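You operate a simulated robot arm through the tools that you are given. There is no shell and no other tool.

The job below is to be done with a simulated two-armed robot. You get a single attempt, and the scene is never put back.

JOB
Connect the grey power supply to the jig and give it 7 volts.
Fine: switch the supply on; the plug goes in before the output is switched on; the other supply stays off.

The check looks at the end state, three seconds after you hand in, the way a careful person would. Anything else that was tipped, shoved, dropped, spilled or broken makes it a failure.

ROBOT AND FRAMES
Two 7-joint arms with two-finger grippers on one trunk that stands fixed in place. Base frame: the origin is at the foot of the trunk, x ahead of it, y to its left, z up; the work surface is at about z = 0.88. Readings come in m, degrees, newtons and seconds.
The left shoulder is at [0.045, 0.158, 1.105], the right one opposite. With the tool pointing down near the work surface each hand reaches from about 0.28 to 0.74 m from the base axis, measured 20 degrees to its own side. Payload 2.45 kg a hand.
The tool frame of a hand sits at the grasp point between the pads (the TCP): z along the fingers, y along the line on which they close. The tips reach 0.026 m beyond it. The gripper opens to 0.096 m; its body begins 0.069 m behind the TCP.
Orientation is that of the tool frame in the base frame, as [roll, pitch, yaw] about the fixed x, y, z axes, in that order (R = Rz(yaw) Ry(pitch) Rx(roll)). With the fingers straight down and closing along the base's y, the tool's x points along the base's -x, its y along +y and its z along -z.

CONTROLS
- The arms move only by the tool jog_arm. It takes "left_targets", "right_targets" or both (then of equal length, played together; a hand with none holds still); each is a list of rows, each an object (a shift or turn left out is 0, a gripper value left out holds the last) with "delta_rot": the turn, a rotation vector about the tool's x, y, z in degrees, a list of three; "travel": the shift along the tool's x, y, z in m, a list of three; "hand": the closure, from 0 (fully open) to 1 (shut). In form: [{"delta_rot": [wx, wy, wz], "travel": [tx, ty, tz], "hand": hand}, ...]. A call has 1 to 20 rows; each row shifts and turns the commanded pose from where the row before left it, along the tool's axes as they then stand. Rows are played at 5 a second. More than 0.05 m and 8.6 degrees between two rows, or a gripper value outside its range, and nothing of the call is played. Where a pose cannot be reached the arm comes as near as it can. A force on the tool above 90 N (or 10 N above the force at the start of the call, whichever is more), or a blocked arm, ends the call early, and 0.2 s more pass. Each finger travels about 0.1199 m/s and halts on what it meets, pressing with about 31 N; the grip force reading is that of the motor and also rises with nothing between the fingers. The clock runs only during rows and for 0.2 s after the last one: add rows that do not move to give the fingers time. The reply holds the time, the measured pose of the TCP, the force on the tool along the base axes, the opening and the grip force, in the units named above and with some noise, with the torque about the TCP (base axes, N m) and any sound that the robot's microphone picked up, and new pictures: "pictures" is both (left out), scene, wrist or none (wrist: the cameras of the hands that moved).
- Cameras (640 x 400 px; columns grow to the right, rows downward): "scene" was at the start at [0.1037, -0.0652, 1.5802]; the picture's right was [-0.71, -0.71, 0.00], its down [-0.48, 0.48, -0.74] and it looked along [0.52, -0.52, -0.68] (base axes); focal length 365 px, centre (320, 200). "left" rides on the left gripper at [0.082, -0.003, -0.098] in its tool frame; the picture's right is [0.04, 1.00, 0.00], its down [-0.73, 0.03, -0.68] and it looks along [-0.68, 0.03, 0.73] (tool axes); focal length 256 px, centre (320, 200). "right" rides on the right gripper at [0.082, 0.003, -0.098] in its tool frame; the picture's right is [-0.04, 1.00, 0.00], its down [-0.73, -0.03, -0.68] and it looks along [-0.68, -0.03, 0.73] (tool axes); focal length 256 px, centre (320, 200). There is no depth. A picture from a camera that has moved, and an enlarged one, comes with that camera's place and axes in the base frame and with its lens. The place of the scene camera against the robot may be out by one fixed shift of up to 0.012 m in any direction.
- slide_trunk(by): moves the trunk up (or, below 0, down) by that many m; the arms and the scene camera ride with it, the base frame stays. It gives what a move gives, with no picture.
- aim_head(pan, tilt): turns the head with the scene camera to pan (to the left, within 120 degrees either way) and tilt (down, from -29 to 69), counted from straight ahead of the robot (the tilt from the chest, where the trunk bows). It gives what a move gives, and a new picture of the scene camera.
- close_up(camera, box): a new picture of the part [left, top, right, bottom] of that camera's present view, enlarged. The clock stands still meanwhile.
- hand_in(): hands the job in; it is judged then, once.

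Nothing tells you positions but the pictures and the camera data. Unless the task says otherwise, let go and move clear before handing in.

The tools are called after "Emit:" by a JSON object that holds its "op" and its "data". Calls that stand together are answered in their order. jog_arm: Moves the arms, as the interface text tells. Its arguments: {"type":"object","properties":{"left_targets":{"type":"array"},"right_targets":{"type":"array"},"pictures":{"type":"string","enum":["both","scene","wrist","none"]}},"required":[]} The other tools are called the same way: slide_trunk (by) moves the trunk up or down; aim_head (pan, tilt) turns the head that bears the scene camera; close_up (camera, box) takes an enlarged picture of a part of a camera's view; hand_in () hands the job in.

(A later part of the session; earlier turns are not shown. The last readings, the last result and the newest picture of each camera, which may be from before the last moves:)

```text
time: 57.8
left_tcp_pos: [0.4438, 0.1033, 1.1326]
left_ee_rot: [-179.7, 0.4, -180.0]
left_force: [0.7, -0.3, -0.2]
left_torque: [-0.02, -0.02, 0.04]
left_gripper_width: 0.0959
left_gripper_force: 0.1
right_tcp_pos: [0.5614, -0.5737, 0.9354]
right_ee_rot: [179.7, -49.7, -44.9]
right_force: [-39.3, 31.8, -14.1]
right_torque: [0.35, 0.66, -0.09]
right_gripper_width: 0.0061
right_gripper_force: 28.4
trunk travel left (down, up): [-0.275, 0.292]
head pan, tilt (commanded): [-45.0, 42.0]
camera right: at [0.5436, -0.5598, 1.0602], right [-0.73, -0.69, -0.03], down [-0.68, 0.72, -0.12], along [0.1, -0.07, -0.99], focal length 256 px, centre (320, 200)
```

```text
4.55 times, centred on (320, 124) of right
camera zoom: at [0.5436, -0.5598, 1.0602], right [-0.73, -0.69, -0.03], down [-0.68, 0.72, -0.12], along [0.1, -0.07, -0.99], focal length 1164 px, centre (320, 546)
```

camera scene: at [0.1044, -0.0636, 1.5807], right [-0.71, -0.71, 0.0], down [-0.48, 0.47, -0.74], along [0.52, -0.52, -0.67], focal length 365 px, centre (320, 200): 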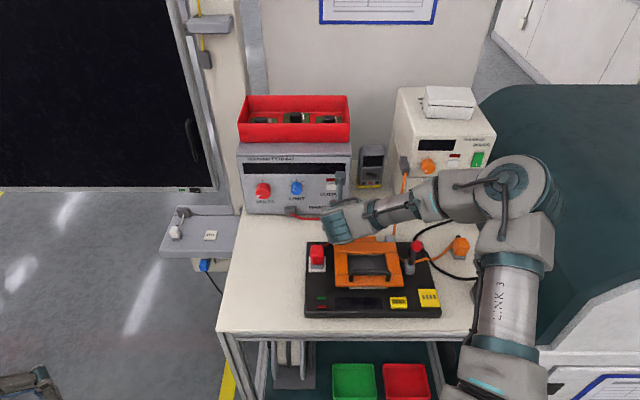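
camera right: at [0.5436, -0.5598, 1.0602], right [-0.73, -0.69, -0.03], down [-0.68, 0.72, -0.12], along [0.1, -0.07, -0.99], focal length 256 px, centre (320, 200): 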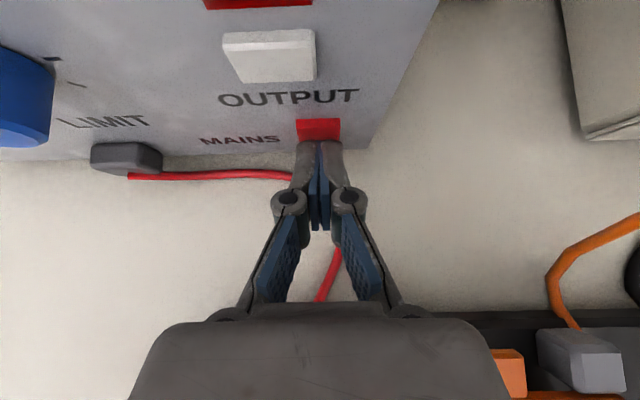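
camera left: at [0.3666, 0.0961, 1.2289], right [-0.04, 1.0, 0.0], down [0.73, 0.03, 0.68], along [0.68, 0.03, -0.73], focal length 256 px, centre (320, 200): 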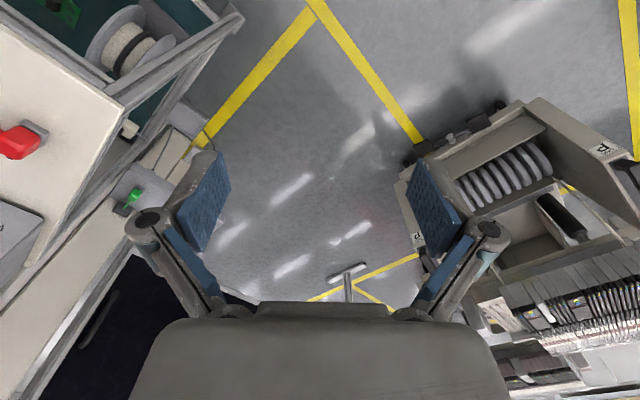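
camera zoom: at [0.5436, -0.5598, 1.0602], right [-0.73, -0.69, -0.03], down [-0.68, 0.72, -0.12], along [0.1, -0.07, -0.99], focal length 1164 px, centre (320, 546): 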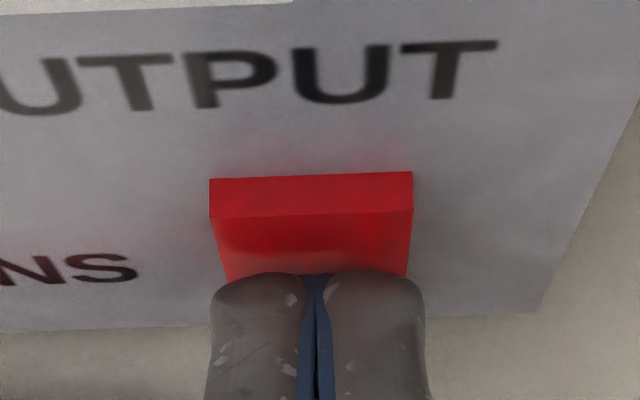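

That gave 50 N without the rocker moving. I'm pressing too near its pivot, only about 7 mm above it. I'll back off, go up 1 cm and press near the top edge.

Emit:
{"op": "jog_arm", "data": {"right_targets": [{"travel": [-0.0064, 0, -0.0077]}, {"travel": [0.0081, 0, -0.0067]}, {}], "pictures": "wrist"}}

Emit:
{"op": "close_up", "data": {"camera": "right", "box": [250, 80, 390, 168]}}

Emit:
{"op": "close_up", "data": {"camera": "scene", "box": [230, 90, 400, 220]}}

```text
time: 58.6
left_tcp_pos: [0.4458, 0.1014, 1.1316]
left_ee_rot: [-179.8, 0.1, 180.0]
left_force: [-0.2, 0.1, 0.1]
left_torque: [-0.01, 0.03, -0.01]
left_gripper_width: 0.096
left_gripper_force: 0.0
right_tcp_pos: [0.559, -0.5713, 0.9466]
right_ee_rot: [179.9, -50.4, -45.2]
right_force: [0.0, 0.2, -0.2]
right_torque: [0.02, -0.02, -0.01]
right_gripper_width: 0.0
right_gripper_force: 28.4
trunk travel left (down, up): [-0.275, 0.292]
head pan, tilt (commanded): [-45.0, 42.0]
camera right: at [0.5406, -0.5575, 1.0717], right [-0.73, -0.68, -0.03], down [-0.68, 0.73, -0.13], along [0.11, -0.07, -0.99], focal length 256 px, centre (320, 200)
```

right: 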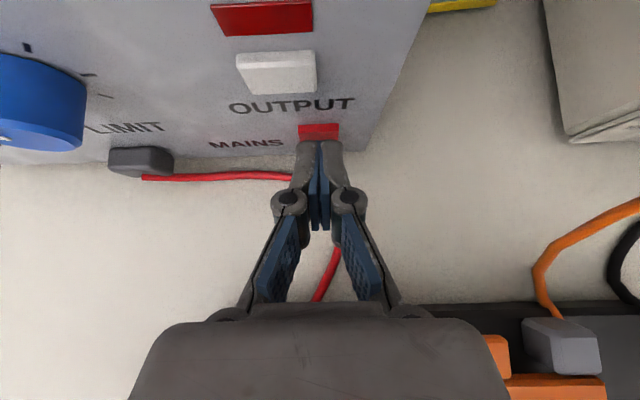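

```text
4.55 times, centred on (320, 124) of right
camera zoom: at [0.5406, -0.5575, 1.0717], right [-0.73, -0.68, -0.03], down [-0.68, 0.73, -0.13], along [0.11, -0.07, -0.99], focal length 1164 px, centre (320, 546)
```

zoom: 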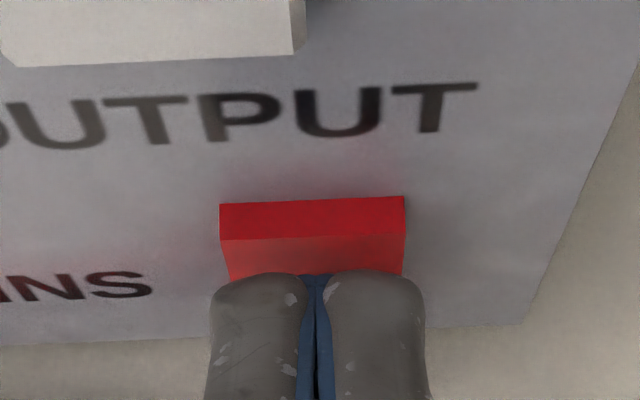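

```text
3.08 times, centred on (315, 155) of scene
camera zoom: at [0.1047, -0.0628, 1.5807], right [-0.71, -0.71, 0.0], down [-0.48, 0.47, -0.74], along [0.52, -0.52, -0.67], focal length 1123 px, centre (335, 338)
```

zoom: 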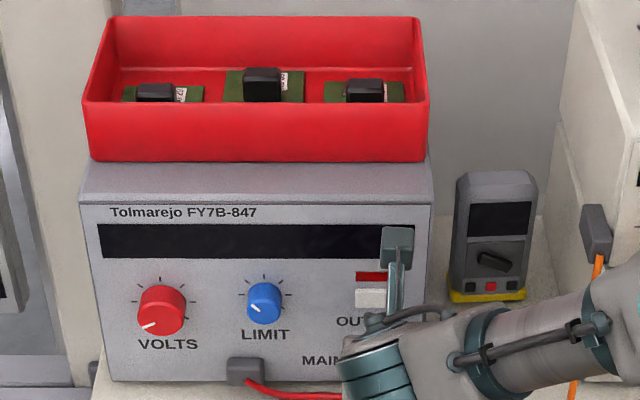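

Emit:
{"op": "jog_arm", "data": {"right_targets": [{"travel": [0.0013, 0, 0.0015]}, {"travel": [0.0013, 0, 0.0015]}, {"travel": [0.0013, 0, 0.0015]}, {}], "pictures": "none"}}

Emit:
{"op": "close_up", "data": {"camera": "right", "box": [250, 80, 390, 168]}}

```text
time: 59.6
left_tcp_pos: [0.4459, 0.1012, 1.1325]
left_ee_rot: [-179.9, 0.1, -179.9]
left_force: [-0.9, -0.8, 1.3]
left_torque: [0.01, 0.02, 0.01]
left_gripper_width: 0.0957
left_gripper_force: 0.0
right_tcp_pos: [0.5614, -0.5754, 0.9455]
right_ee_rot: [179.8, -50.0, -45.1]
right_force: [-9.6, 8.4, 0.3]
right_torque: [0.02, 0.09, 0.0]
right_gripper_width: 0.0058
right_gripper_force: 28.5
trunk travel left (down, up): [-0.275, 0.292]
head pan, tilt (commanded): [-45.0, 42.0]
```

```text
4.55 times, centred on (320, 124) of right
camera zoom: at [0.5429, -0.5611, 1.0711], right [-0.73, -0.69, -0.03], down [-0.68, 0.72, -0.13], along [0.11, -0.07, -0.99], focal length 1164 px, centre (320, 546)
```

zoom: 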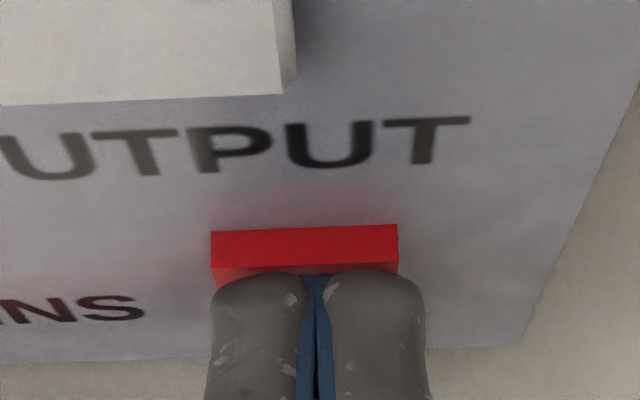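

Emit:
{"op": "jog_arm", "data": {"right_targets": [{"travel": [0.0013, 0, 0.0015]}, {"travel": [0.0013, 0, 0.0015]}, {}], "pictures": "none"}}

Emit:
{"op": "close_up", "data": {"camera": "right", "box": [250, 80, 390, 168]}}

Emit:
{"op": "close_up", "data": {"camera": "scene", "box": [230, 130, 370, 220]}}

```text
time: 60.4
left_tcp_pos: [0.4444, 0.1032, 1.1327]
left_ee_rot: [-179.8, 0.1, 180.0]
left_force: [1.2, -0.9, 0.2]
left_torque: [-0.04, -0.02, 0.03]
left_gripper_width: 0.0959
left_gripper_force: 0.1
right_tcp_pos: [0.5607, -0.5741, 0.946]
right_ee_rot: [179.7, -50.0, -45.1]
right_force: [-30.9, 20.6, -7.5]
right_torque: [0.3, 0.31, -0.17]
right_gripper_width: 0.0058
right_gripper_force: 28.8
trunk travel left (down, up): [-0.275, 0.292]
head pan, tilt (commanded): [-45.0, 42.0]
```

```text
4.55 times, centred on (320, 124) of right
camera zoom: at [0.5434, -0.5612, 1.0713], right [-0.73, -0.68, -0.03], down [-0.68, 0.73, -0.13], along [0.11, -0.07, -0.99], focal length 1164 px, centre (320, 546)
```

zoom: 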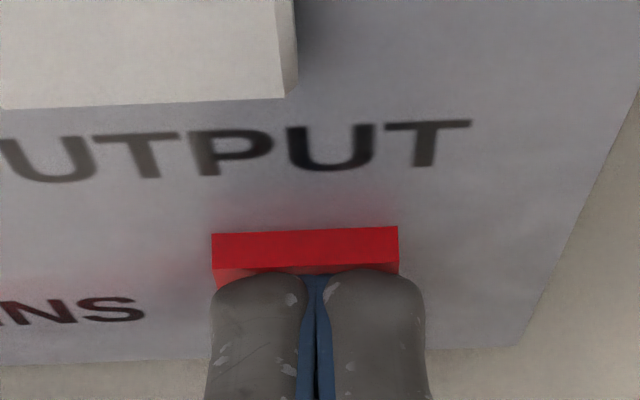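

```text
4.44 times, centred on (300, 175) of scene
camera zoom: at [0.0983, -0.056, 1.5812], right [-0.71, -0.71, 0.0], down [-0.47, 0.47, -0.74], along [0.53, -0.53, -0.67], focal length 1622 px, centre (409, 311)
```

zoom: 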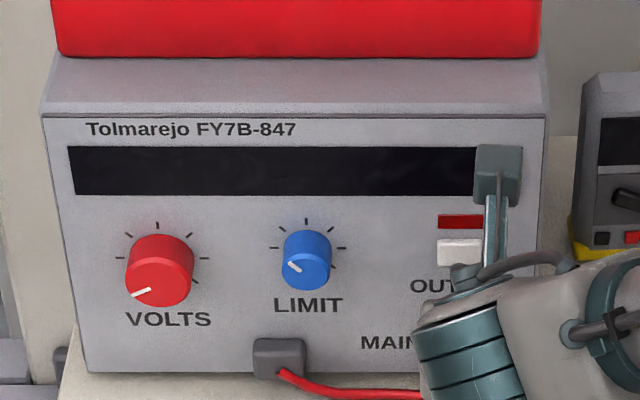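

There's no movement at 37 N. Working out the perspective again, the rocker's *bottom* edge (z≈0.90) sticks out about 8 mm further than its top, so it's the bottom half, with the white mark, that must be pressed. I'll back off, steepen the tool a bit and line up with the bottom.

Emit:
{"op": "jog_arm", "data": {"right_targets": [{"travel": [-0.0064, 0, -0.0077]}, {"travel": [-0.0064, 0, -0.0077]}, {"delta_rot": [0, -8, 0]}, {"travel": [-0.0094, 0, 0.0104]}, {"travel": [-0.0093, 0, 0.0104]}, {}, {}], "pictures": "both"}}

Emit:
{"op": "close_up", "data": {"camera": "right", "box": [250, 80, 390, 168]}}

Emit:
{"op": "close_up", "data": {"camera": "scene", "box": [300, 170, 380, 230]}}

```text
time: 62.0
left_tcp_pos: [0.4464, 0.101, 1.1326]
left_ee_rot: [-179.9, 0.0, -180.0]
left_force: [0.6, -0.6, -0.7]
left_torque: [0.02, 0.04, -0.01]
left_gripper_width: 0.0959
left_gripper_force: 0.1
right_tcp_pos: [0.5517, -0.5644, 0.919]
right_ee_rot: [179.9, -42.1, -45.1]
right_force: [0.5, -0.3, -0.1]
right_torque: [-0.01, 0.0, 0.01]
right_gripper_width: 0.0
right_gripper_force: 28.1
trunk travel left (down, up): [-0.275, 0.292]
head pan, tilt (commanded): [-45.0, 42.0]
camera scene: at [0.1045, -0.0635, 1.5806], right [-0.71, -0.71, 0.0], down [-0.48, 0.47, -0.74], along [0.52, -0.52, -0.67], focal length 365 px, centre (320, 200)
camera right: at [0.5459, -0.5636, 1.0467], right [-0.73, -0.68, -0.03], down [-0.68, 0.73, 0.01], along [0.01, 0.03, -1.0], focal length 256 px, centre (320, 200)
```

scene: 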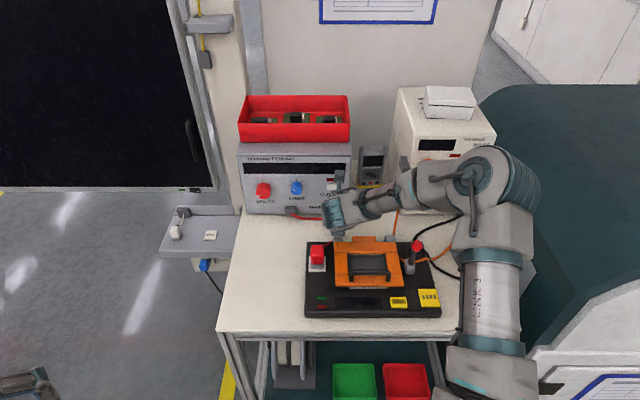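
right: 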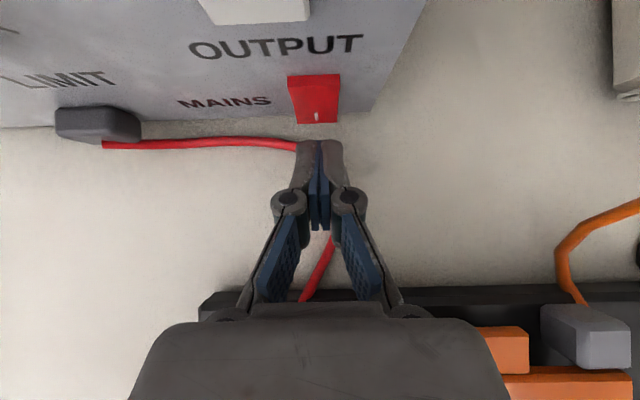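

```text
4.55 times, centred on (320, 124) of right
camera zoom: at [0.5459, -0.5636, 1.0467], right [-0.73, -0.68, -0.03], down [-0.68, 0.73, 0.01], along [0.01, 0.03, -1.0], focal length 1164 px, centre (320, 546)
```

zoom: 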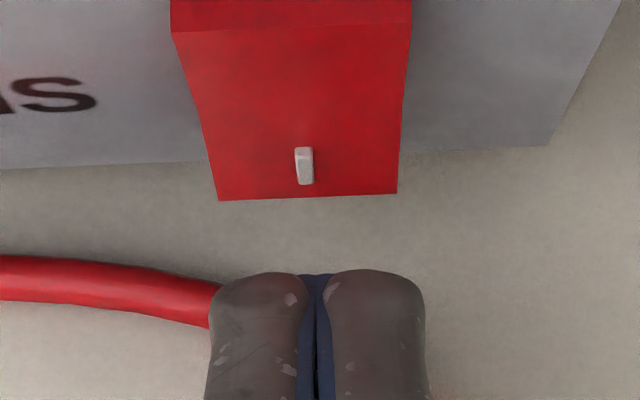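

```text
6.67 times, centred on (340, 200) of scene
camera zoom: at [0.1045, -0.0635, 1.5806], right [-0.71, -0.71, 0.0], down [-0.48, 0.47, -0.74], along [0.52, -0.52, -0.67], focal length 2433 px, centre (187, 200)
```

zoom: 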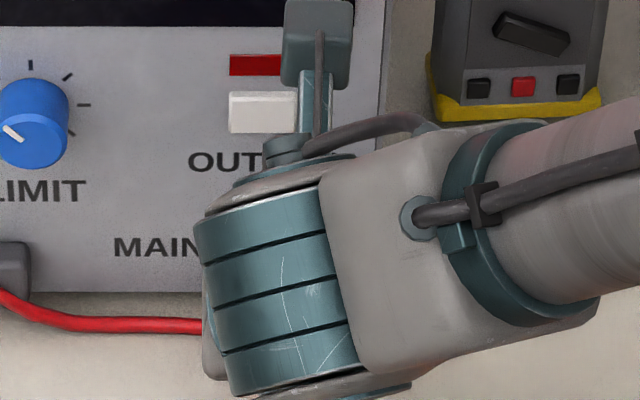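

The straight-down view confirms that the rocker's bottom stands out. The fingertips are now level with it (z≈0.906), about 11 mm away. I'll advance in small steps.

Emit:
{"op": "jog_arm", "data": {"right_targets": [{"travel": [0.00223, 0, 0.00201]}, {"travel": [0.00223, 0, 0.00201]}, {"travel": [0.00223, 0, 0.00201]}, {"travel": [0.00223, 0, 0.00201]}, {"travel": [0.0015, 0, 0.0013]}, {}], "pictures": "none"}}

Emit:
{"op": "close_up", "data": {"camera": "right", "box": [250, 80, 390, 168]}}

```text
time: 63.4
left_tcp_pos: [0.4464, 0.098, 1.133]
left_ee_rot: [180.0, 0.1, 179.9]
left_force: [0.2, -1.3, 0.3]
left_torque: [0.0, -0.01, 0.01]
left_gripper_width: 0.0958
left_gripper_force: 0.0
right_tcp_pos: [0.5613, -0.575, 0.9182]
right_ee_rot: [-180.0, -42.0, -45.2]
right_force: [-1.0, 1.6, 0.4]
right_torque: [0.0, -0.01, 0.03]
right_gripper_width: 0.0
right_gripper_force: 28.1
trunk travel left (down, up): [-0.275, 0.292]
head pan, tilt (commanded): [-45.0, 42.0]
heard: click
```

```text
4.55 times, centred on (320, 124) of right
camera zoom: at [0.5554, -0.5745, 1.0453], right [-0.73, -0.68, -0.03], down [-0.68, 0.73, 0.01], along [0.01, 0.03, -1.0], focal length 1164 px, centre (320, 546)
```

zoom: 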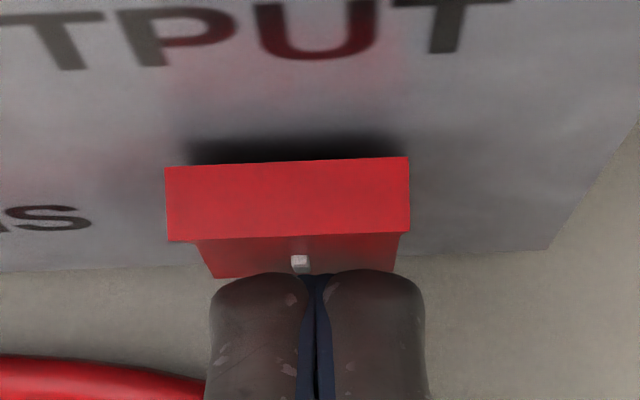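

I heard a click and the rocker has flipped, so the mains is on. I'll back away and check the display.

Emit:
{"op": "jog_arm", "data": {"right_targets": [{"travel": [-0.0112, 0, -0.01]}, {"travel": [-0.0149, 0, -0.0134]}, {"travel": [0.0134, 0, -0.0149]}, {"travel": [0.0268, 0, -0.0297]}, {"travel": [0.0268, 0, -0.0297]}, {}], "pictures": "both"}}

Emit:
{"op": "close_up", "data": {"camera": "scene", "box": [235, 135, 365, 220]}}

```text
time: 64.8
left_tcp_pos: [0.447, 0.0986, 1.1301]
left_ee_rot: [180.0, 0.1, -180.0]
left_force: [-0.4, 0.8, -0.5]
left_torque: [0.0, 0.01, 0.0]
left_gripper_width: 0.096
left_gripper_force: 0.1
right_tcp_pos: [0.5363, -0.5529, 1.0133]
right_ee_rot: [179.9, -42.0, -45.2]
right_force: [0.6, 0.0, -0.6]
right_torque: [0.0, 0.0, 0.0]
right_gripper_width: 0.0
right_gripper_force: 28.6
trunk travel left (down, up): [-0.275, 0.292]
head pan, tilt (commanded): [-45.0, 42.0]
camera scene: at [0.105, -0.0634, 1.5805], right [-0.71, -0.71, 0.0], down [-0.48, 0.47, -0.74], along [0.52, -0.52, -0.67], focal length 365 px, centre (320, 200)
camera right: at [0.5315, -0.5511, 1.14], right [-0.73, -0.68, -0.02], down [-0.68, 0.73, 0.01], along [0.01, 0.03, -1.0], focal length 256 px, centre (320, 200)
```

scene: 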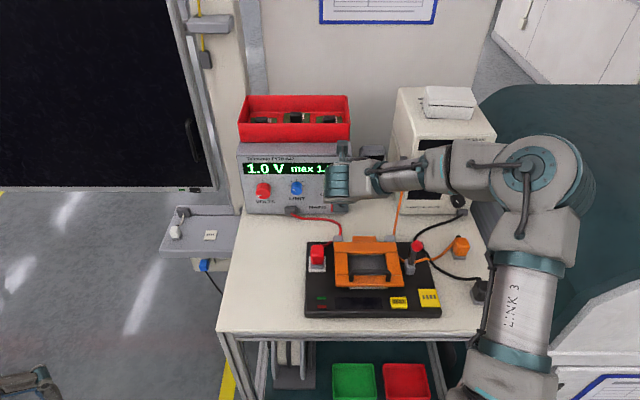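
right: 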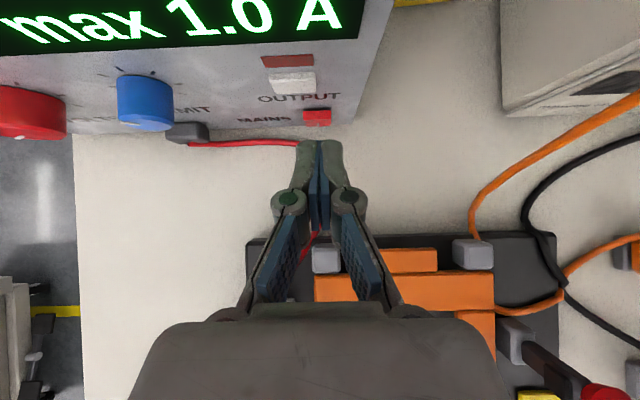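

```text
4.71 times, centred on (300, 178) of scene
camera zoom: at [0.105, -0.0634, 1.5805], right [-0.71, -0.71, 0.0], down [-0.48, 0.47, -0.74], along [0.52, -0.52, -0.67], focal length 1718 px, centre (414, 306)
```

zoom: 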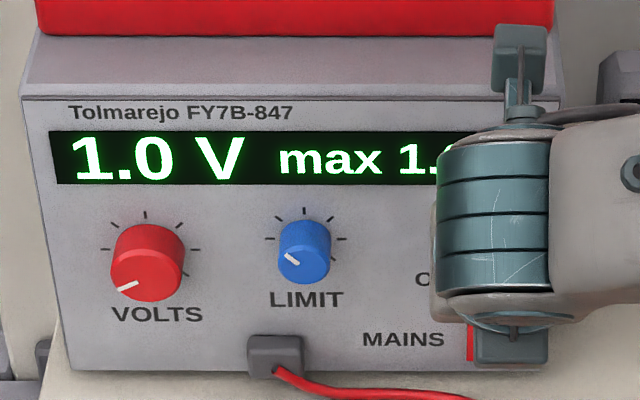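

The display reads "1.0 V max 1.0 A". Now for the VOLTS knob: I'll swing the hand left in front of it and level the tool to point straight at the panel.

Emit:
{"op": "jog_arm", "data": {"right_targets": [{"travel": [-0.0193, 0, -0.0308]}, {"travel": [-0.0193, 0, -0.0308]}, {"travel": [0, -0.036, 0], "delta_rot": [0, 8, 0]}, {"travel": [0, -0.037, 0], "delta_rot": [0, 8, 0]}, {"travel": [0, -0.037, 0], "delta_rot": [0, 8, 0]}, {"travel": [0, -0.037, 0], "delta_rot": [0, 8, 0]}, {"travel": [0, -0.037, 0], "delta_rot": [0, 8, 0]}, {"delta_rot": [0, 8, 0]}, {}, {}], "pictures": "both"}}

Emit:
{"op": "close_up", "data": {"camera": "right", "box": [200, 40, 440, 190]}}

Emit:
{"op": "close_up", "data": {"camera": "scene", "box": [200, 130, 380, 260]}}

```text
time: 67.0
left_tcp_pos: [0.4466, 0.1003, 1.1315]
left_ee_rot: [-179.9, 0.0, -179.9]
left_force: [-0.3, 0.8, -0.6]
left_torque: [-0.01, -0.01, 0.0]
left_gripper_width: 0.096
left_gripper_force: 0.1
right_tcp_pos: [0.6202, -0.3699, 1.0362]
right_ee_rot: [20.9, -89.8, 113.8]
right_force: [-0.5, -0.6, -0.3]
right_torque: [0.02, 0.01, -0.01]
right_gripper_width: 0.0
right_gripper_force: 28.8
trunk travel left (down, up): [-0.275, 0.292]
head pan, tilt (commanded): [-45.0, 42.0]
camera scene: at [0.1053, -0.0619, 1.5806], right [-0.71, -0.71, 0.0], down [-0.48, 0.47, -0.74], along [0.52, -0.52, -0.67], focal length 365 px, centre (320, 200)
camera right: at [0.5489, -0.303, 1.1167], right [-0.71, -0.7, -0.04], down [-0.46, 0.5, -0.73], along [0.54, -0.5, -0.68], focal length 256 px, centre (320, 200)
```

scene: 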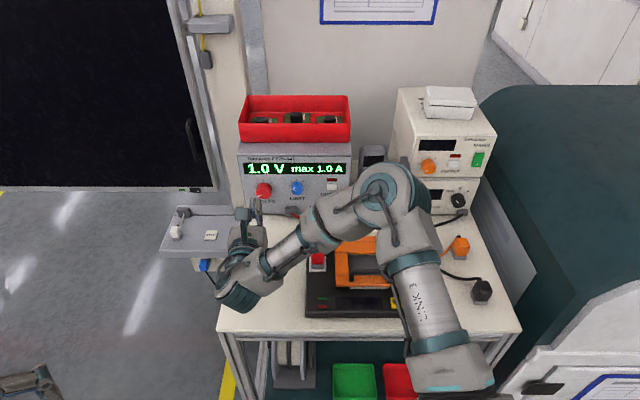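
right: 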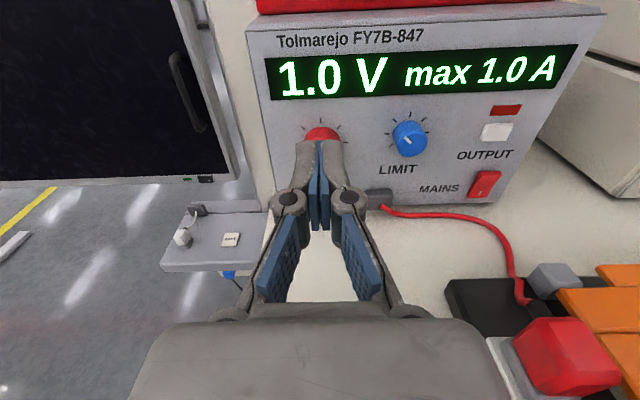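

```text
2.67 times, centred on (320, 115) of right
camera zoom: at [0.5489, -0.303, 1.1167], right [-0.71, -0.7, -0.04], down [-0.46, 0.5, -0.73], along [0.54, -0.5, -0.68], focal length 683 px, centre (320, 427)
```

zoom: 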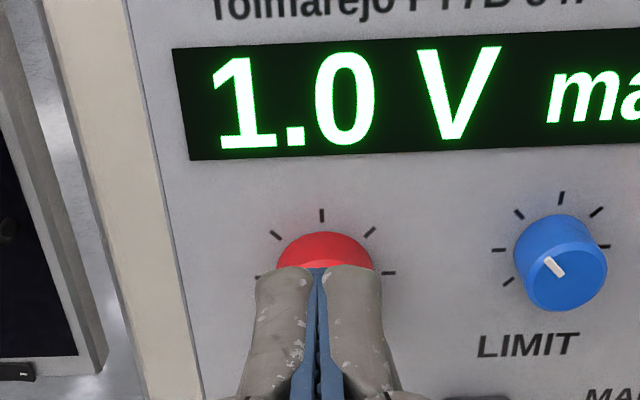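

```text
3.08 times, centred on (290, 195) of scene
camera zoom: at [0.1053, -0.0619, 1.5806], right [-0.71, -0.71, 0.0], down [-0.48, 0.47, -0.74], along [0.52, -0.52, -0.67], focal length 1123 px, centre (412, 215)
```

zoom: 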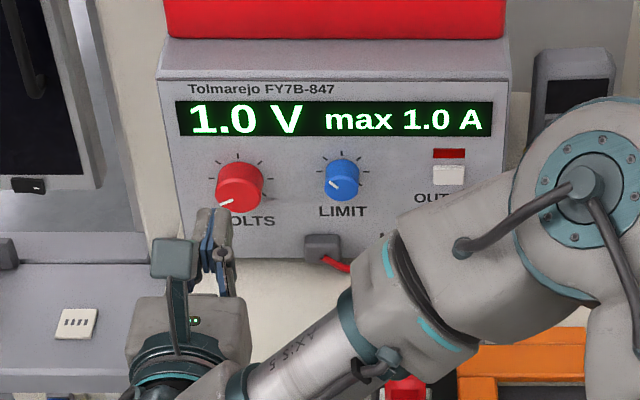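

The tool is level and squarely facing the panel. The VOLTS knob is centred at r≈-0.178, z≈0.980, with its front at f≈0.812 and about 40 mm across. I'll open the fingers, come down level with it and check before advancing.

Emit:
{"op": "jog_arm", "data": {"right_targets": [{"hand": 0.25}, {"travel": [-0.028, -0.0005, 0.015]}, {"travel": [-0.028, -0.0005, 0.02]}, {}, {}], "pictures": "both"}}

Emit:
{"op": "close_up", "data": {"camera": "right", "box": [200, 40, 440, 190]}}

Emit:
{"op": "close_up", "data": {"camera": "scene", "box": [200, 130, 380, 260]}}

```text
time: 68.2
left_tcp_pos: [0.4466, 0.0996, 1.1316]
left_ee_rot: [-179.8, 0.1, 180.0]
left_force: [0.2, 0.3, 0.3]
left_torque: [0.0, 0.04, -0.01]
left_gripper_width: 0.0961
left_gripper_force: 0.0
right_tcp_pos: [0.6454, -0.3963, 0.9815]
right_ee_rot: [43.8, -89.9, 91.0]
right_force: [0.6, 0.4, -0.5]
right_torque: [-0.01, 0.0, 0.02]
right_gripper_width: 0.0719
right_gripper_force: 0.1
trunk travel left (down, up): [-0.275, 0.292]
head pan, tilt (commanded): [-45.0, 42.0]
camera scene: at [0.1054, -0.0617, 1.5807], right [-0.71, -0.71, 0.0], down [-0.48, 0.47, -0.74], along [0.52, -0.52, -0.67], focal length 365 px, centre (320, 200)
camera right: at [0.5741, -0.3292, 1.0607], right [-0.71, -0.7, -0.04], down [-0.46, 0.5, -0.73], along [0.54, -0.5, -0.68], focal length 256 px, centre (320, 200)
```

scene: 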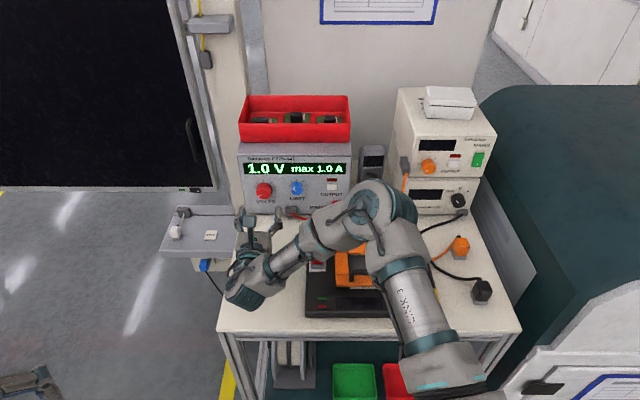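
right: 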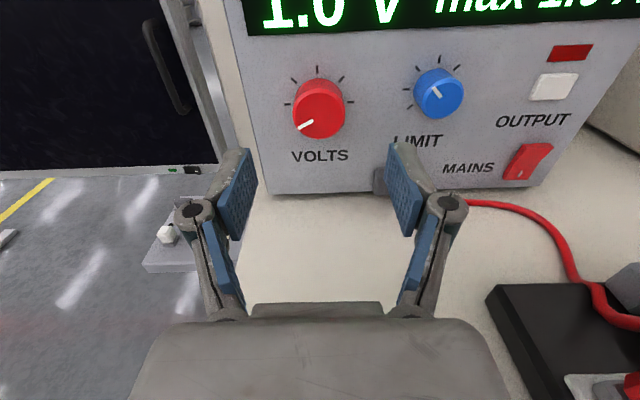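

```text
2.67 times, centred on (320, 115) of right
camera zoom: at [0.5741, -0.3292, 1.0607], right [-0.71, -0.7, -0.04], down [-0.46, 0.5, -0.73], along [0.54, -0.5, -0.68], focal length 683 px, centre (320, 427)
```

zoom: 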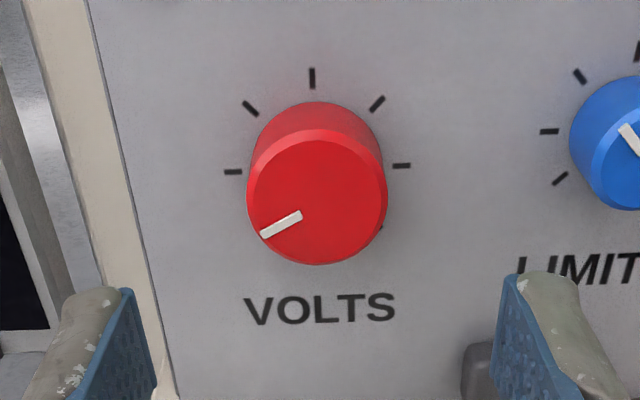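

```text
3.08 times, centred on (290, 195) of scene
camera zoom: at [0.1054, -0.0617, 1.5807], right [-0.71, -0.71, 0.0], down [-0.48, 0.47, -0.74], along [0.52, -0.52, -0.67], focal length 1123 px, centre (412, 215)
```

zoom: 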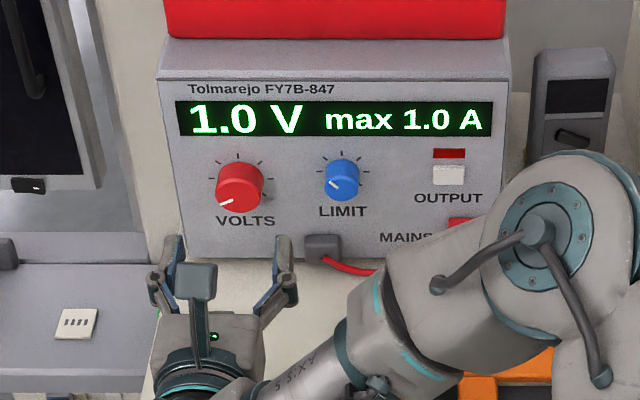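

Emit:
{"op": "jog_arm", "data": {"right_targets": [{"travel": [0.0015, -0.0011, 0.02]}, {"travel": [0, 0, 0.02]}, {"travel": [0, 0, 0.015]}, {}], "pictures": "both"}}

Emit:
{"op": "close_up", "data": {"camera": "right", "box": [220, 80, 420, 205]}}

Emit:
{"op": "close_up", "data": {"camera": "scene", "box": [200, 130, 380, 260]}}

```text
time: 69.2
left_tcp_pos: [0.4463, 0.0997, 1.1316]
left_ee_rot: [-180.0, 0.2, 179.9]
left_force: [-1.0, -0.4, -0.6]
left_torque: [0.0, 0.0, -0.02]
left_gripper_width: 0.0961
left_gripper_force: 0.0
right_tcp_pos: [0.6845, -0.4332, 0.9824]
right_ee_rot: [-135.0, -89.9, -90.2]
right_force: [-0.2, 1.0, 0.6]
right_torque: [0.01, -0.03, 0.0]
right_gripper_width: 0.0719
right_gripper_force: 0.0
trunk travel left (down, up): [-0.275, 0.292]
head pan, tilt (commanded): [-45.0, 42.0]
camera scene: at [0.1053, -0.0621, 1.5807], right [-0.71, -0.71, 0.0], down [-0.48, 0.47, -0.74], along [0.52, -0.52, -0.67], focal length 365 px, centre (320, 200)
camera right: at [0.6137, -0.3664, 1.063], right [-0.71, -0.7, -0.04], down [-0.46, 0.5, -0.73], along [0.54, -0.5, -0.68], focal length 256 px, centre (320, 200)
```

scene: 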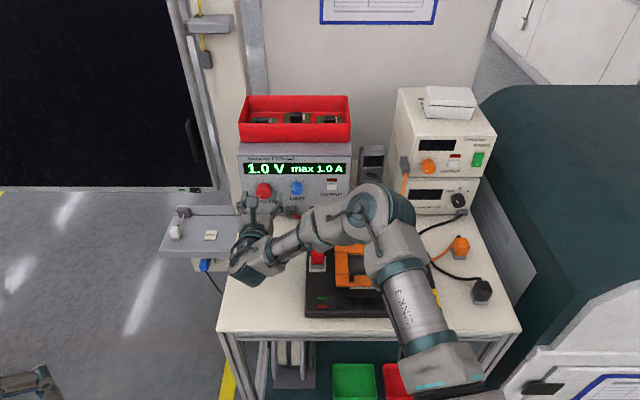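
right: 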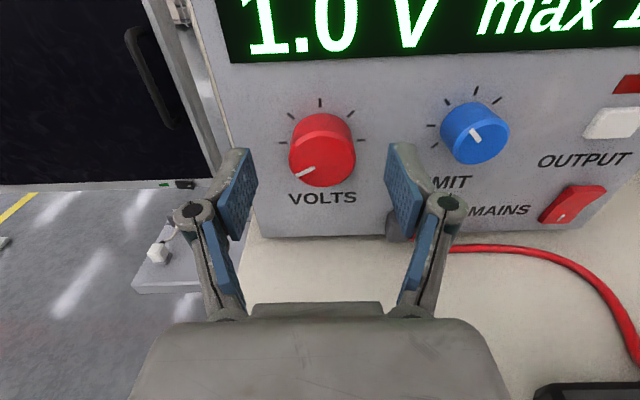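

```text
3.20 times, centred on (320, 142) of right
camera zoom: at [0.6137, -0.3664, 1.063], right [-0.71, -0.7, -0.04], down [-0.46, 0.5, -0.73], along [0.54, -0.5, -0.68], focal length 819 px, centre (320, 384)
```

zoom: 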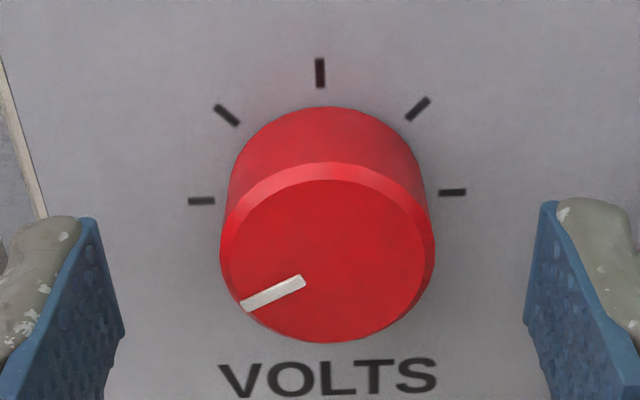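

```text
3.08 times, centred on (290, 195) of scene
camera zoom: at [0.1053, -0.0621, 1.5807], right [-0.71, -0.71, 0.0], down [-0.48, 0.47, -0.74], along [0.52, -0.52, -0.67], focal length 1123 px, centre (412, 215)
```

zoom: 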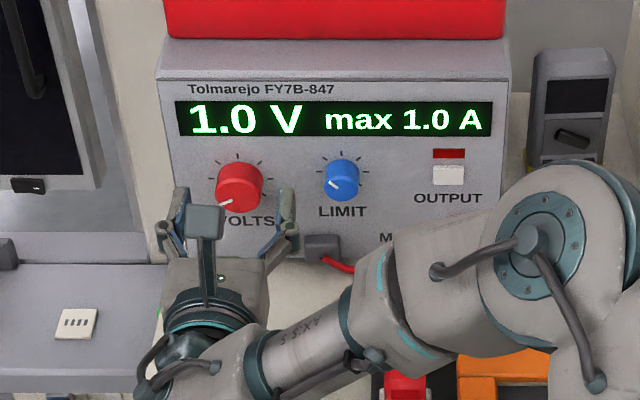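

The knob is centred between the fingers. I'll advance so the pads cover its sides, then close on it.

Emit:
{"op": "jog_arm", "data": {"right_targets": [{"travel": [0, 0.001, 0.008]}, {"travel": [0, 0, 0.0065]}, {}, {"hand": 0.45}, {"hand": 0.6}, {"hand": 0.8}, {}, {}], "pictures": "both"}}

Emit:
{"op": "close_up", "data": {"camera": "right", "box": [220, 80, 420, 205]}}

Emit:
{"op": "close_up", "data": {"camera": "scene", "box": [200, 130, 380, 260]}}

```text
time: 71.0
left_tcp_pos: [0.4459, 0.0983, 1.1322]
left_ee_rot: [180.0, 0.1, 180.0]
left_force: [-0.2, 0.1, -0.6]
left_torque: [0.01, 0.0, 0.0]
left_gripper_width: 0.0957
left_gripper_force: 0.1
right_tcp_pos: [0.6947, -0.445, 0.984]
right_ee_rot: [43.0, -89.9, 91.7]
right_force: [-2.3, -0.4, -0.9]
right_torque: [-0.02, -0.01, -0.12]
right_gripper_width: 0.0374
right_gripper_force: 45.2
trunk travel left (down, up): [-0.275, 0.292]
head pan, tilt (commanded): [-45.0, 42.0]
camera scene: at [0.1051, -0.0627, 1.5806], right [-0.71, -0.71, 0.0], down [-0.48, 0.47, -0.74], along [0.52, -0.52, -0.67], focal length 365 px, centre (320, 200)
camera right: at [0.6231, -0.3775, 1.0635], right [-0.71, -0.7, -0.04], down [-0.46, 0.5, -0.73], along [0.54, -0.5, -0.68], focal length 256 px, centre (320, 200)
```

scene: 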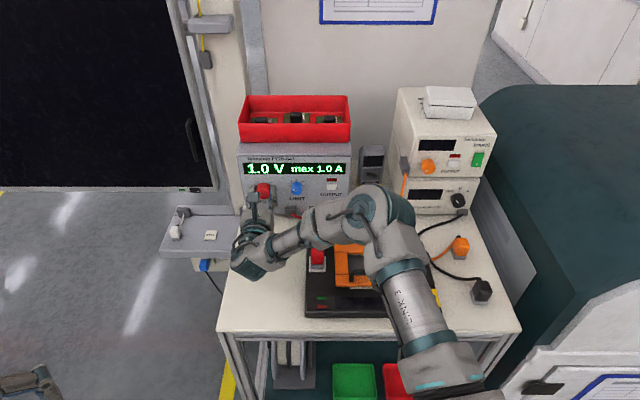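
right: 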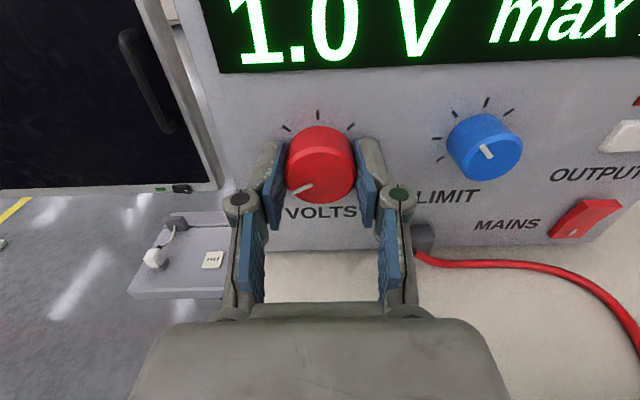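

```text
3.20 times, centred on (320, 142) of right
camera zoom: at [0.6231, -0.3775, 1.0635], right [-0.71, -0.7, -0.04], down [-0.46, 0.5, -0.73], along [0.54, -0.5, -0.68], focal length 819 px, centre (320, 384)
```

zoom: 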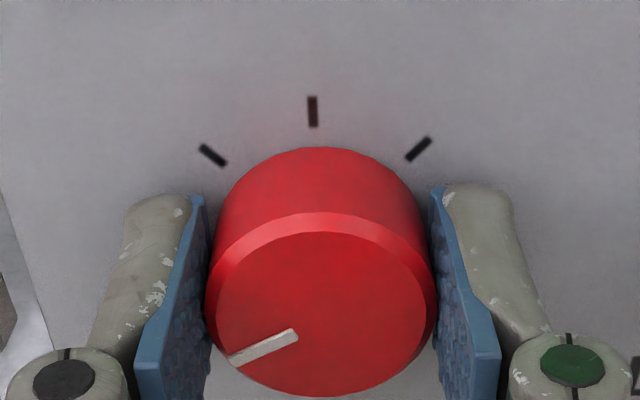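

```text
3.08 times, centred on (290, 195) of scene
camera zoom: at [0.1051, -0.0627, 1.5806], right [-0.71, -0.71, 0.0], down [-0.48, 0.47, -0.74], along [0.52, -0.52, -0.67], focal length 1123 px, centre (412, 215)
```

zoom: 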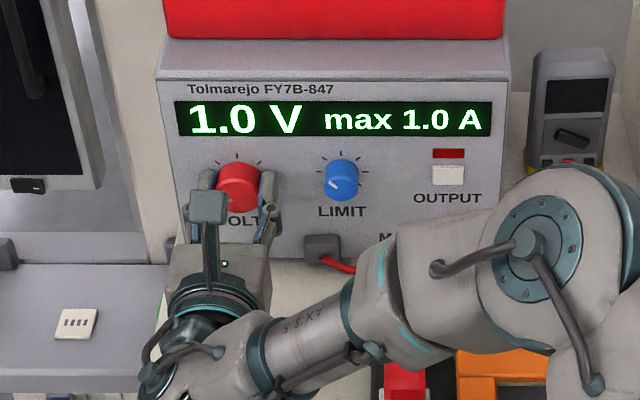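

I have the knob: 37.4 mm opening, firm grip. I'll turn it clockwise a little and read the display.

Emit:
{"op": "jog_arm", "data": {"right_targets": [{"delta_rot": [0, 0, 6]}, {"delta_rot": [0, 0, 6]}, {}, {}], "pictures": "both"}}

Emit:
{"op": "close_up", "data": {"camera": "scene", "box": [200, 130, 380, 260]}}

```text
time: 72.0
left_tcp_pos: [0.4462, 0.0992, 1.1317]
left_ee_rot: [-180.0, 0.0, -180.0]
left_force: [-0.1, -0.4, -0.5]
left_torque: [0.0, -0.01, -0.01]
left_gripper_width: 0.0958
left_gripper_force: 0.1
right_tcp_pos: [0.6938, -0.4453, 0.9821]
right_ee_rot: [-89.4, -78.0, -135.9]
right_force: [3.9, -4.3, 4.1]
right_torque: [0.23, 0.23, 0.21]
right_gripper_width: 0.0377
right_gripper_force: 44.9
trunk travel left (down, up): [-0.275, 0.292]
head pan, tilt (commanded): [-45.0, 42.0]
camera scene: at [0.1057, -0.0637, 1.5806], right [-0.71, -0.71, 0.0], down [-0.48, 0.47, -0.74], along [0.52, -0.52, -0.67], focal length 365 px, centre (320, 200)
camera right: at [0.6108, -0.3895, 1.0609], right [-0.69, -0.68, -0.25], down [-0.35, 0.61, -0.71], along [0.64, -0.4, -0.66], focal length 256 px, centre (320, 200)
```

scene: 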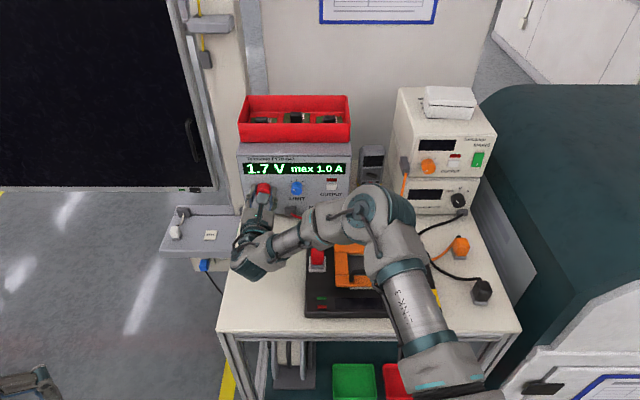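
right: 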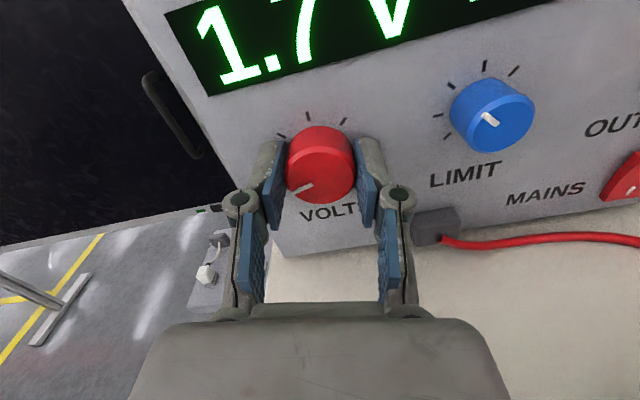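

```text
3.08 times, centred on (290, 195) of scene
camera zoom: at [0.1057, -0.0637, 1.5806], right [-0.71, -0.71, 0.0], down [-0.48, 0.47, -0.74], along [0.52, -0.52, -0.67], focal length 1123 px, centre (412, 215)
```

zoom: 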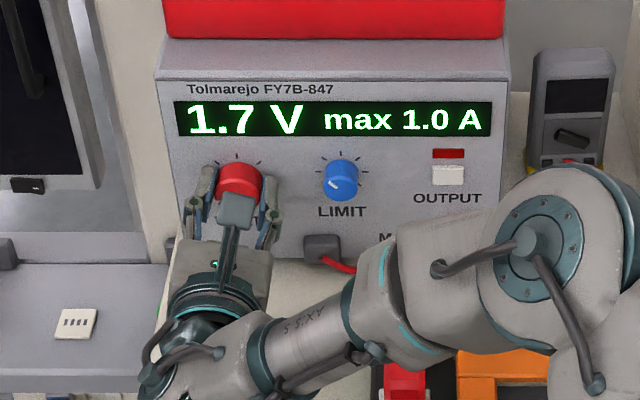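

12° gave +0.7 V, so it's about 17° per volt and I need roughly 90° more. I'll turn in stages.

Emit:
{"op": "jog_arm", "data": {"right_targets": [{"delta_rot": [0, 0, 8]}, {"delta_rot": [0, 0, 8]}, {"delta_rot": [0, 0, 8]}, {"delta_rot": [0, 0, 8]}, {}, {}], "pictures": "both"}}

Emit:
{"op": "close_up", "data": {"camera": "scene", "box": [200, 130, 380, 260]}}

```text
time: 73.4
left_tcp_pos: [0.4477, 0.0975, 1.133]
left_ee_rot: [-179.9, 0.1, -180.0]
left_force: [0.6, 0.3, -0.1]
left_torque: [-0.02, 0.0, 0.04]
left_gripper_width: 0.096
left_gripper_force: 0.0
right_tcp_pos: [0.6934, -0.4448, 0.9833]
right_ee_rot: [-90.0, -45.9, -135.3]
right_force: [10.5, -10.8, 2.8]
right_torque: [0.33, 0.33, 0.44]
right_gripper_width: 0.0375
right_gripper_force: 45.5
trunk travel left (down, up): [-0.275, 0.292]
head pan, tilt (commanded): [-45.0, 42.0]
camera scene: at [0.1075, -0.0671, 1.5803], right [-0.71, -0.71, 0.0], down [-0.48, 0.48, -0.74], along [0.52, -0.52, -0.67], focal length 365 px, centre (320, 200)
camera right: at [0.583, -0.4171, 1.0381], right [-0.49, -0.49, -0.72], down [-0.1, 0.86, -0.51], along [0.87, -0.18, -0.47], focal length 256 px, centre (320, 200)
```

scene: 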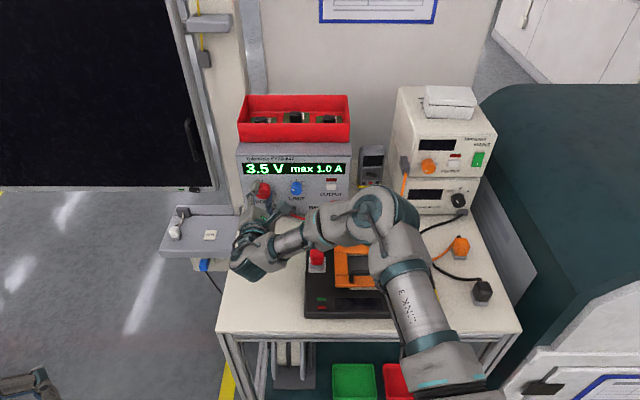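
right: 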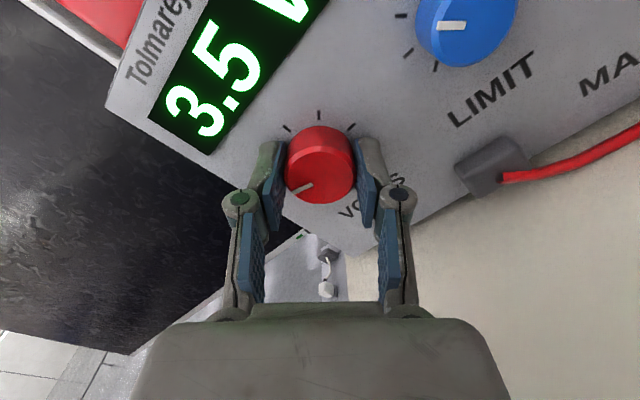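

```text
3.08 times, centred on (290, 195) of scene
camera zoom: at [0.1075, -0.0671, 1.5803], right [-0.71, -0.71, 0.0], down [-0.48, 0.48, -0.74], along [0.52, -0.52, -0.67], focal length 1123 px, centre (412, 215)
```

zoom: 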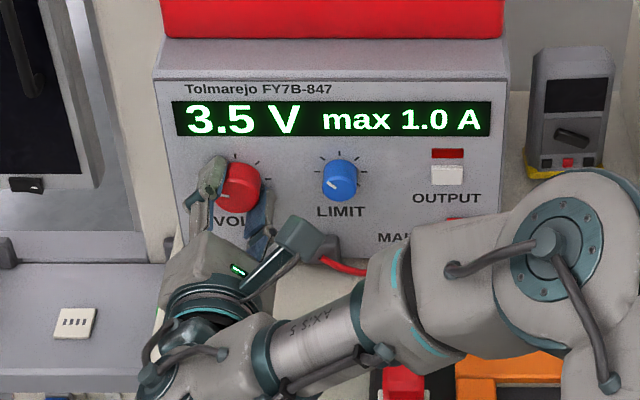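

Emit:
{"op": "jog_arm", "data": {"right_targets": [{"delta_rot": [0, 0, 8], "travel": [0, 0, 0.0015]}, {"delta_rot": [0, 0, 8], "travel": [0, 0, 0.001]}, {"delta_rot": [0, 0, 8]}, {"delta_rot": [0, 0, 8]}, {}, {}], "pictures": "both"}}

Emit:
{"op": "close_up", "data": {"camera": "scene", "box": [200, 130, 380, 260]}}

```text
time: 74.8
left_tcp_pos: [0.4451, 0.0998, 1.1331]
left_ee_rot: [-180.0, 0.3, -180.0]
left_force: [0.8, 0.4, 0.3]
left_torque: [-0.01, 0.0, 0.02]
left_gripper_width: 0.0957
left_gripper_force: 0.0
right_tcp_pos: [0.6927, -0.4449, 0.9813]
right_ee_rot: [-90.0, -14.0, -135.3]
right_force: [-14.1, 2.4, -3.3]
right_torque: [-0.08, -0.09, -0.57]
right_gripper_width: 0.0371
right_gripper_force: 44.7
trunk travel left (down, up): [-0.275, 0.292]
head pan, tilt (commanded): [-45.0, 42.0]
camera scene: at [0.1026, -0.0621, 1.5807], right [-0.71, -0.71, 0.0], down [-0.48, 0.47, -0.74], along [0.52, -0.52, -0.67], focal length 365 px, centre (320, 200)
camera right: at [0.568, -0.432, 0.9979], right [-0.14, -0.14, -0.98], down [0.03, 0.99, -0.15], along [0.99, -0.05, -0.14], focal length 256 px, centre (320, 200)
```

scene: 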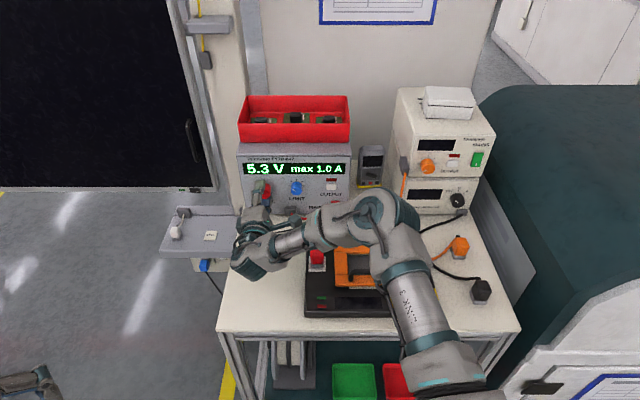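
right: 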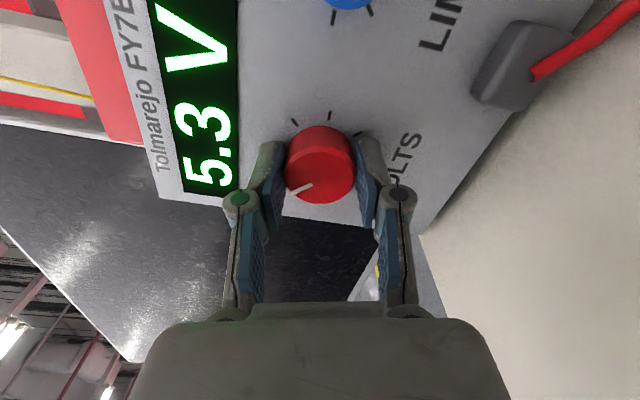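

```text
3.08 times, centred on (290, 195) of scene
camera zoom: at [0.1026, -0.0621, 1.5807], right [-0.71, -0.71, 0.0], down [-0.48, 0.47, -0.74], along [0.52, -0.52, -0.67], focal length 1123 px, centre (412, 215)
```

zoom: 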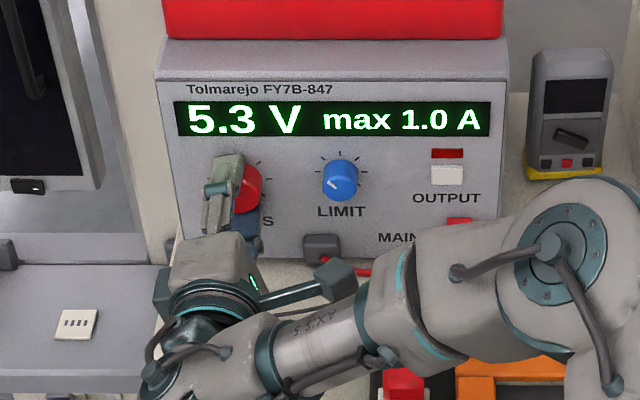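

5.3 V at 76°, i.e. 17.7° per volt. About 30° more is needed, so I'll do 27° and then fine-tune.

Emit:
{"op": "jog_arm", "data": {"right_targets": [{"delta_rot": [0, 0, 8], "travel": [0, 0, -0.001]}, {"delta_rot": [0, 0, 8], "travel": [0, 0, -0.0005]}, {"delta_rot": [0, 0, 7]}, {"delta_rot": [0, 0, 4]}, {}, {}], "pictures": "both"}}

Emit:
{"op": "close_up", "data": {"camera": "scene", "box": [200, 130, 380, 260]}}

```text
time: 76.2
left_tcp_pos: [0.4457, 0.0982, 1.1315]
left_ee_rot: [180.0, 0.1, 180.0]
left_force: [-0.7, -0.8, -0.8]
left_torque: [0.01, 0.02, 0.03]
left_gripper_width: 0.0961
left_gripper_force: 0.1
right_tcp_pos: [0.6934, -0.4448, 0.9823]
right_ee_rot: [-90.0, 13.0, -135.2]
right_force: [-1.9, -0.8, -6.6]
right_torque: [0.12, 0.15, -0.03]
right_gripper_width: 0.0372
right_gripper_force: 45.0
trunk travel left (down, up): [-0.275, 0.292]
head pan, tilt (commanded): [-45.0, 42.0]
camera scene: at [0.1068, -0.0639, 1.5804], right [-0.71, -0.71, 0.0], down [-0.48, 0.47, -0.74], along [0.52, -0.52, -0.67], focal length 365 px, centre (320, 200)
camera right: at [0.5688, -0.4313, 0.9596], right [0.19, 0.19, -0.96], down [0.02, 0.98, 0.19], along [0.98, -0.06, 0.18], focal length 256 px, centre (320, 200)
```

scene: 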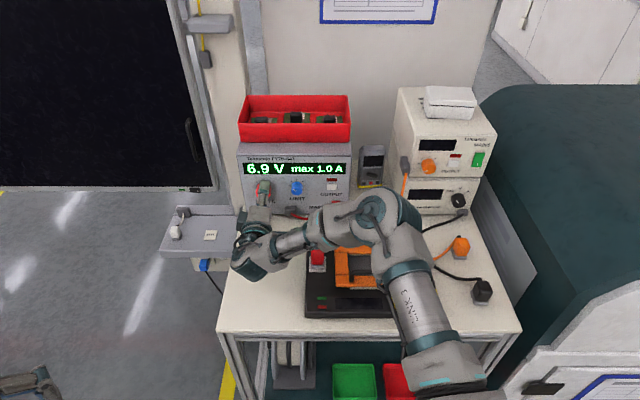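
right: 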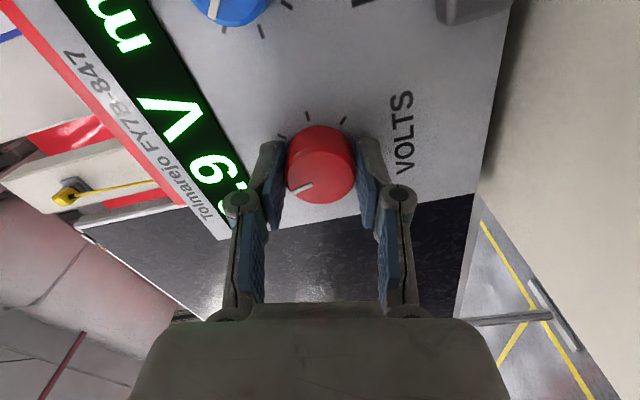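

```text
3.08 times, centred on (290, 195) of scene
camera zoom: at [0.1068, -0.0639, 1.5804], right [-0.71, -0.71, 0.0], down [-0.48, 0.47, -0.74], along [0.52, -0.52, -0.67], focal length 1123 px, centre (412, 215)
```

zoom: 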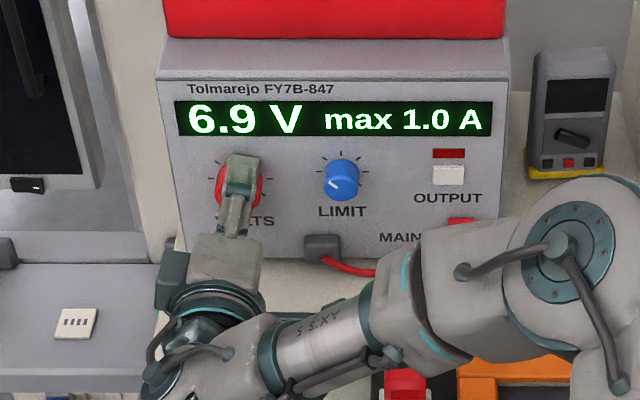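

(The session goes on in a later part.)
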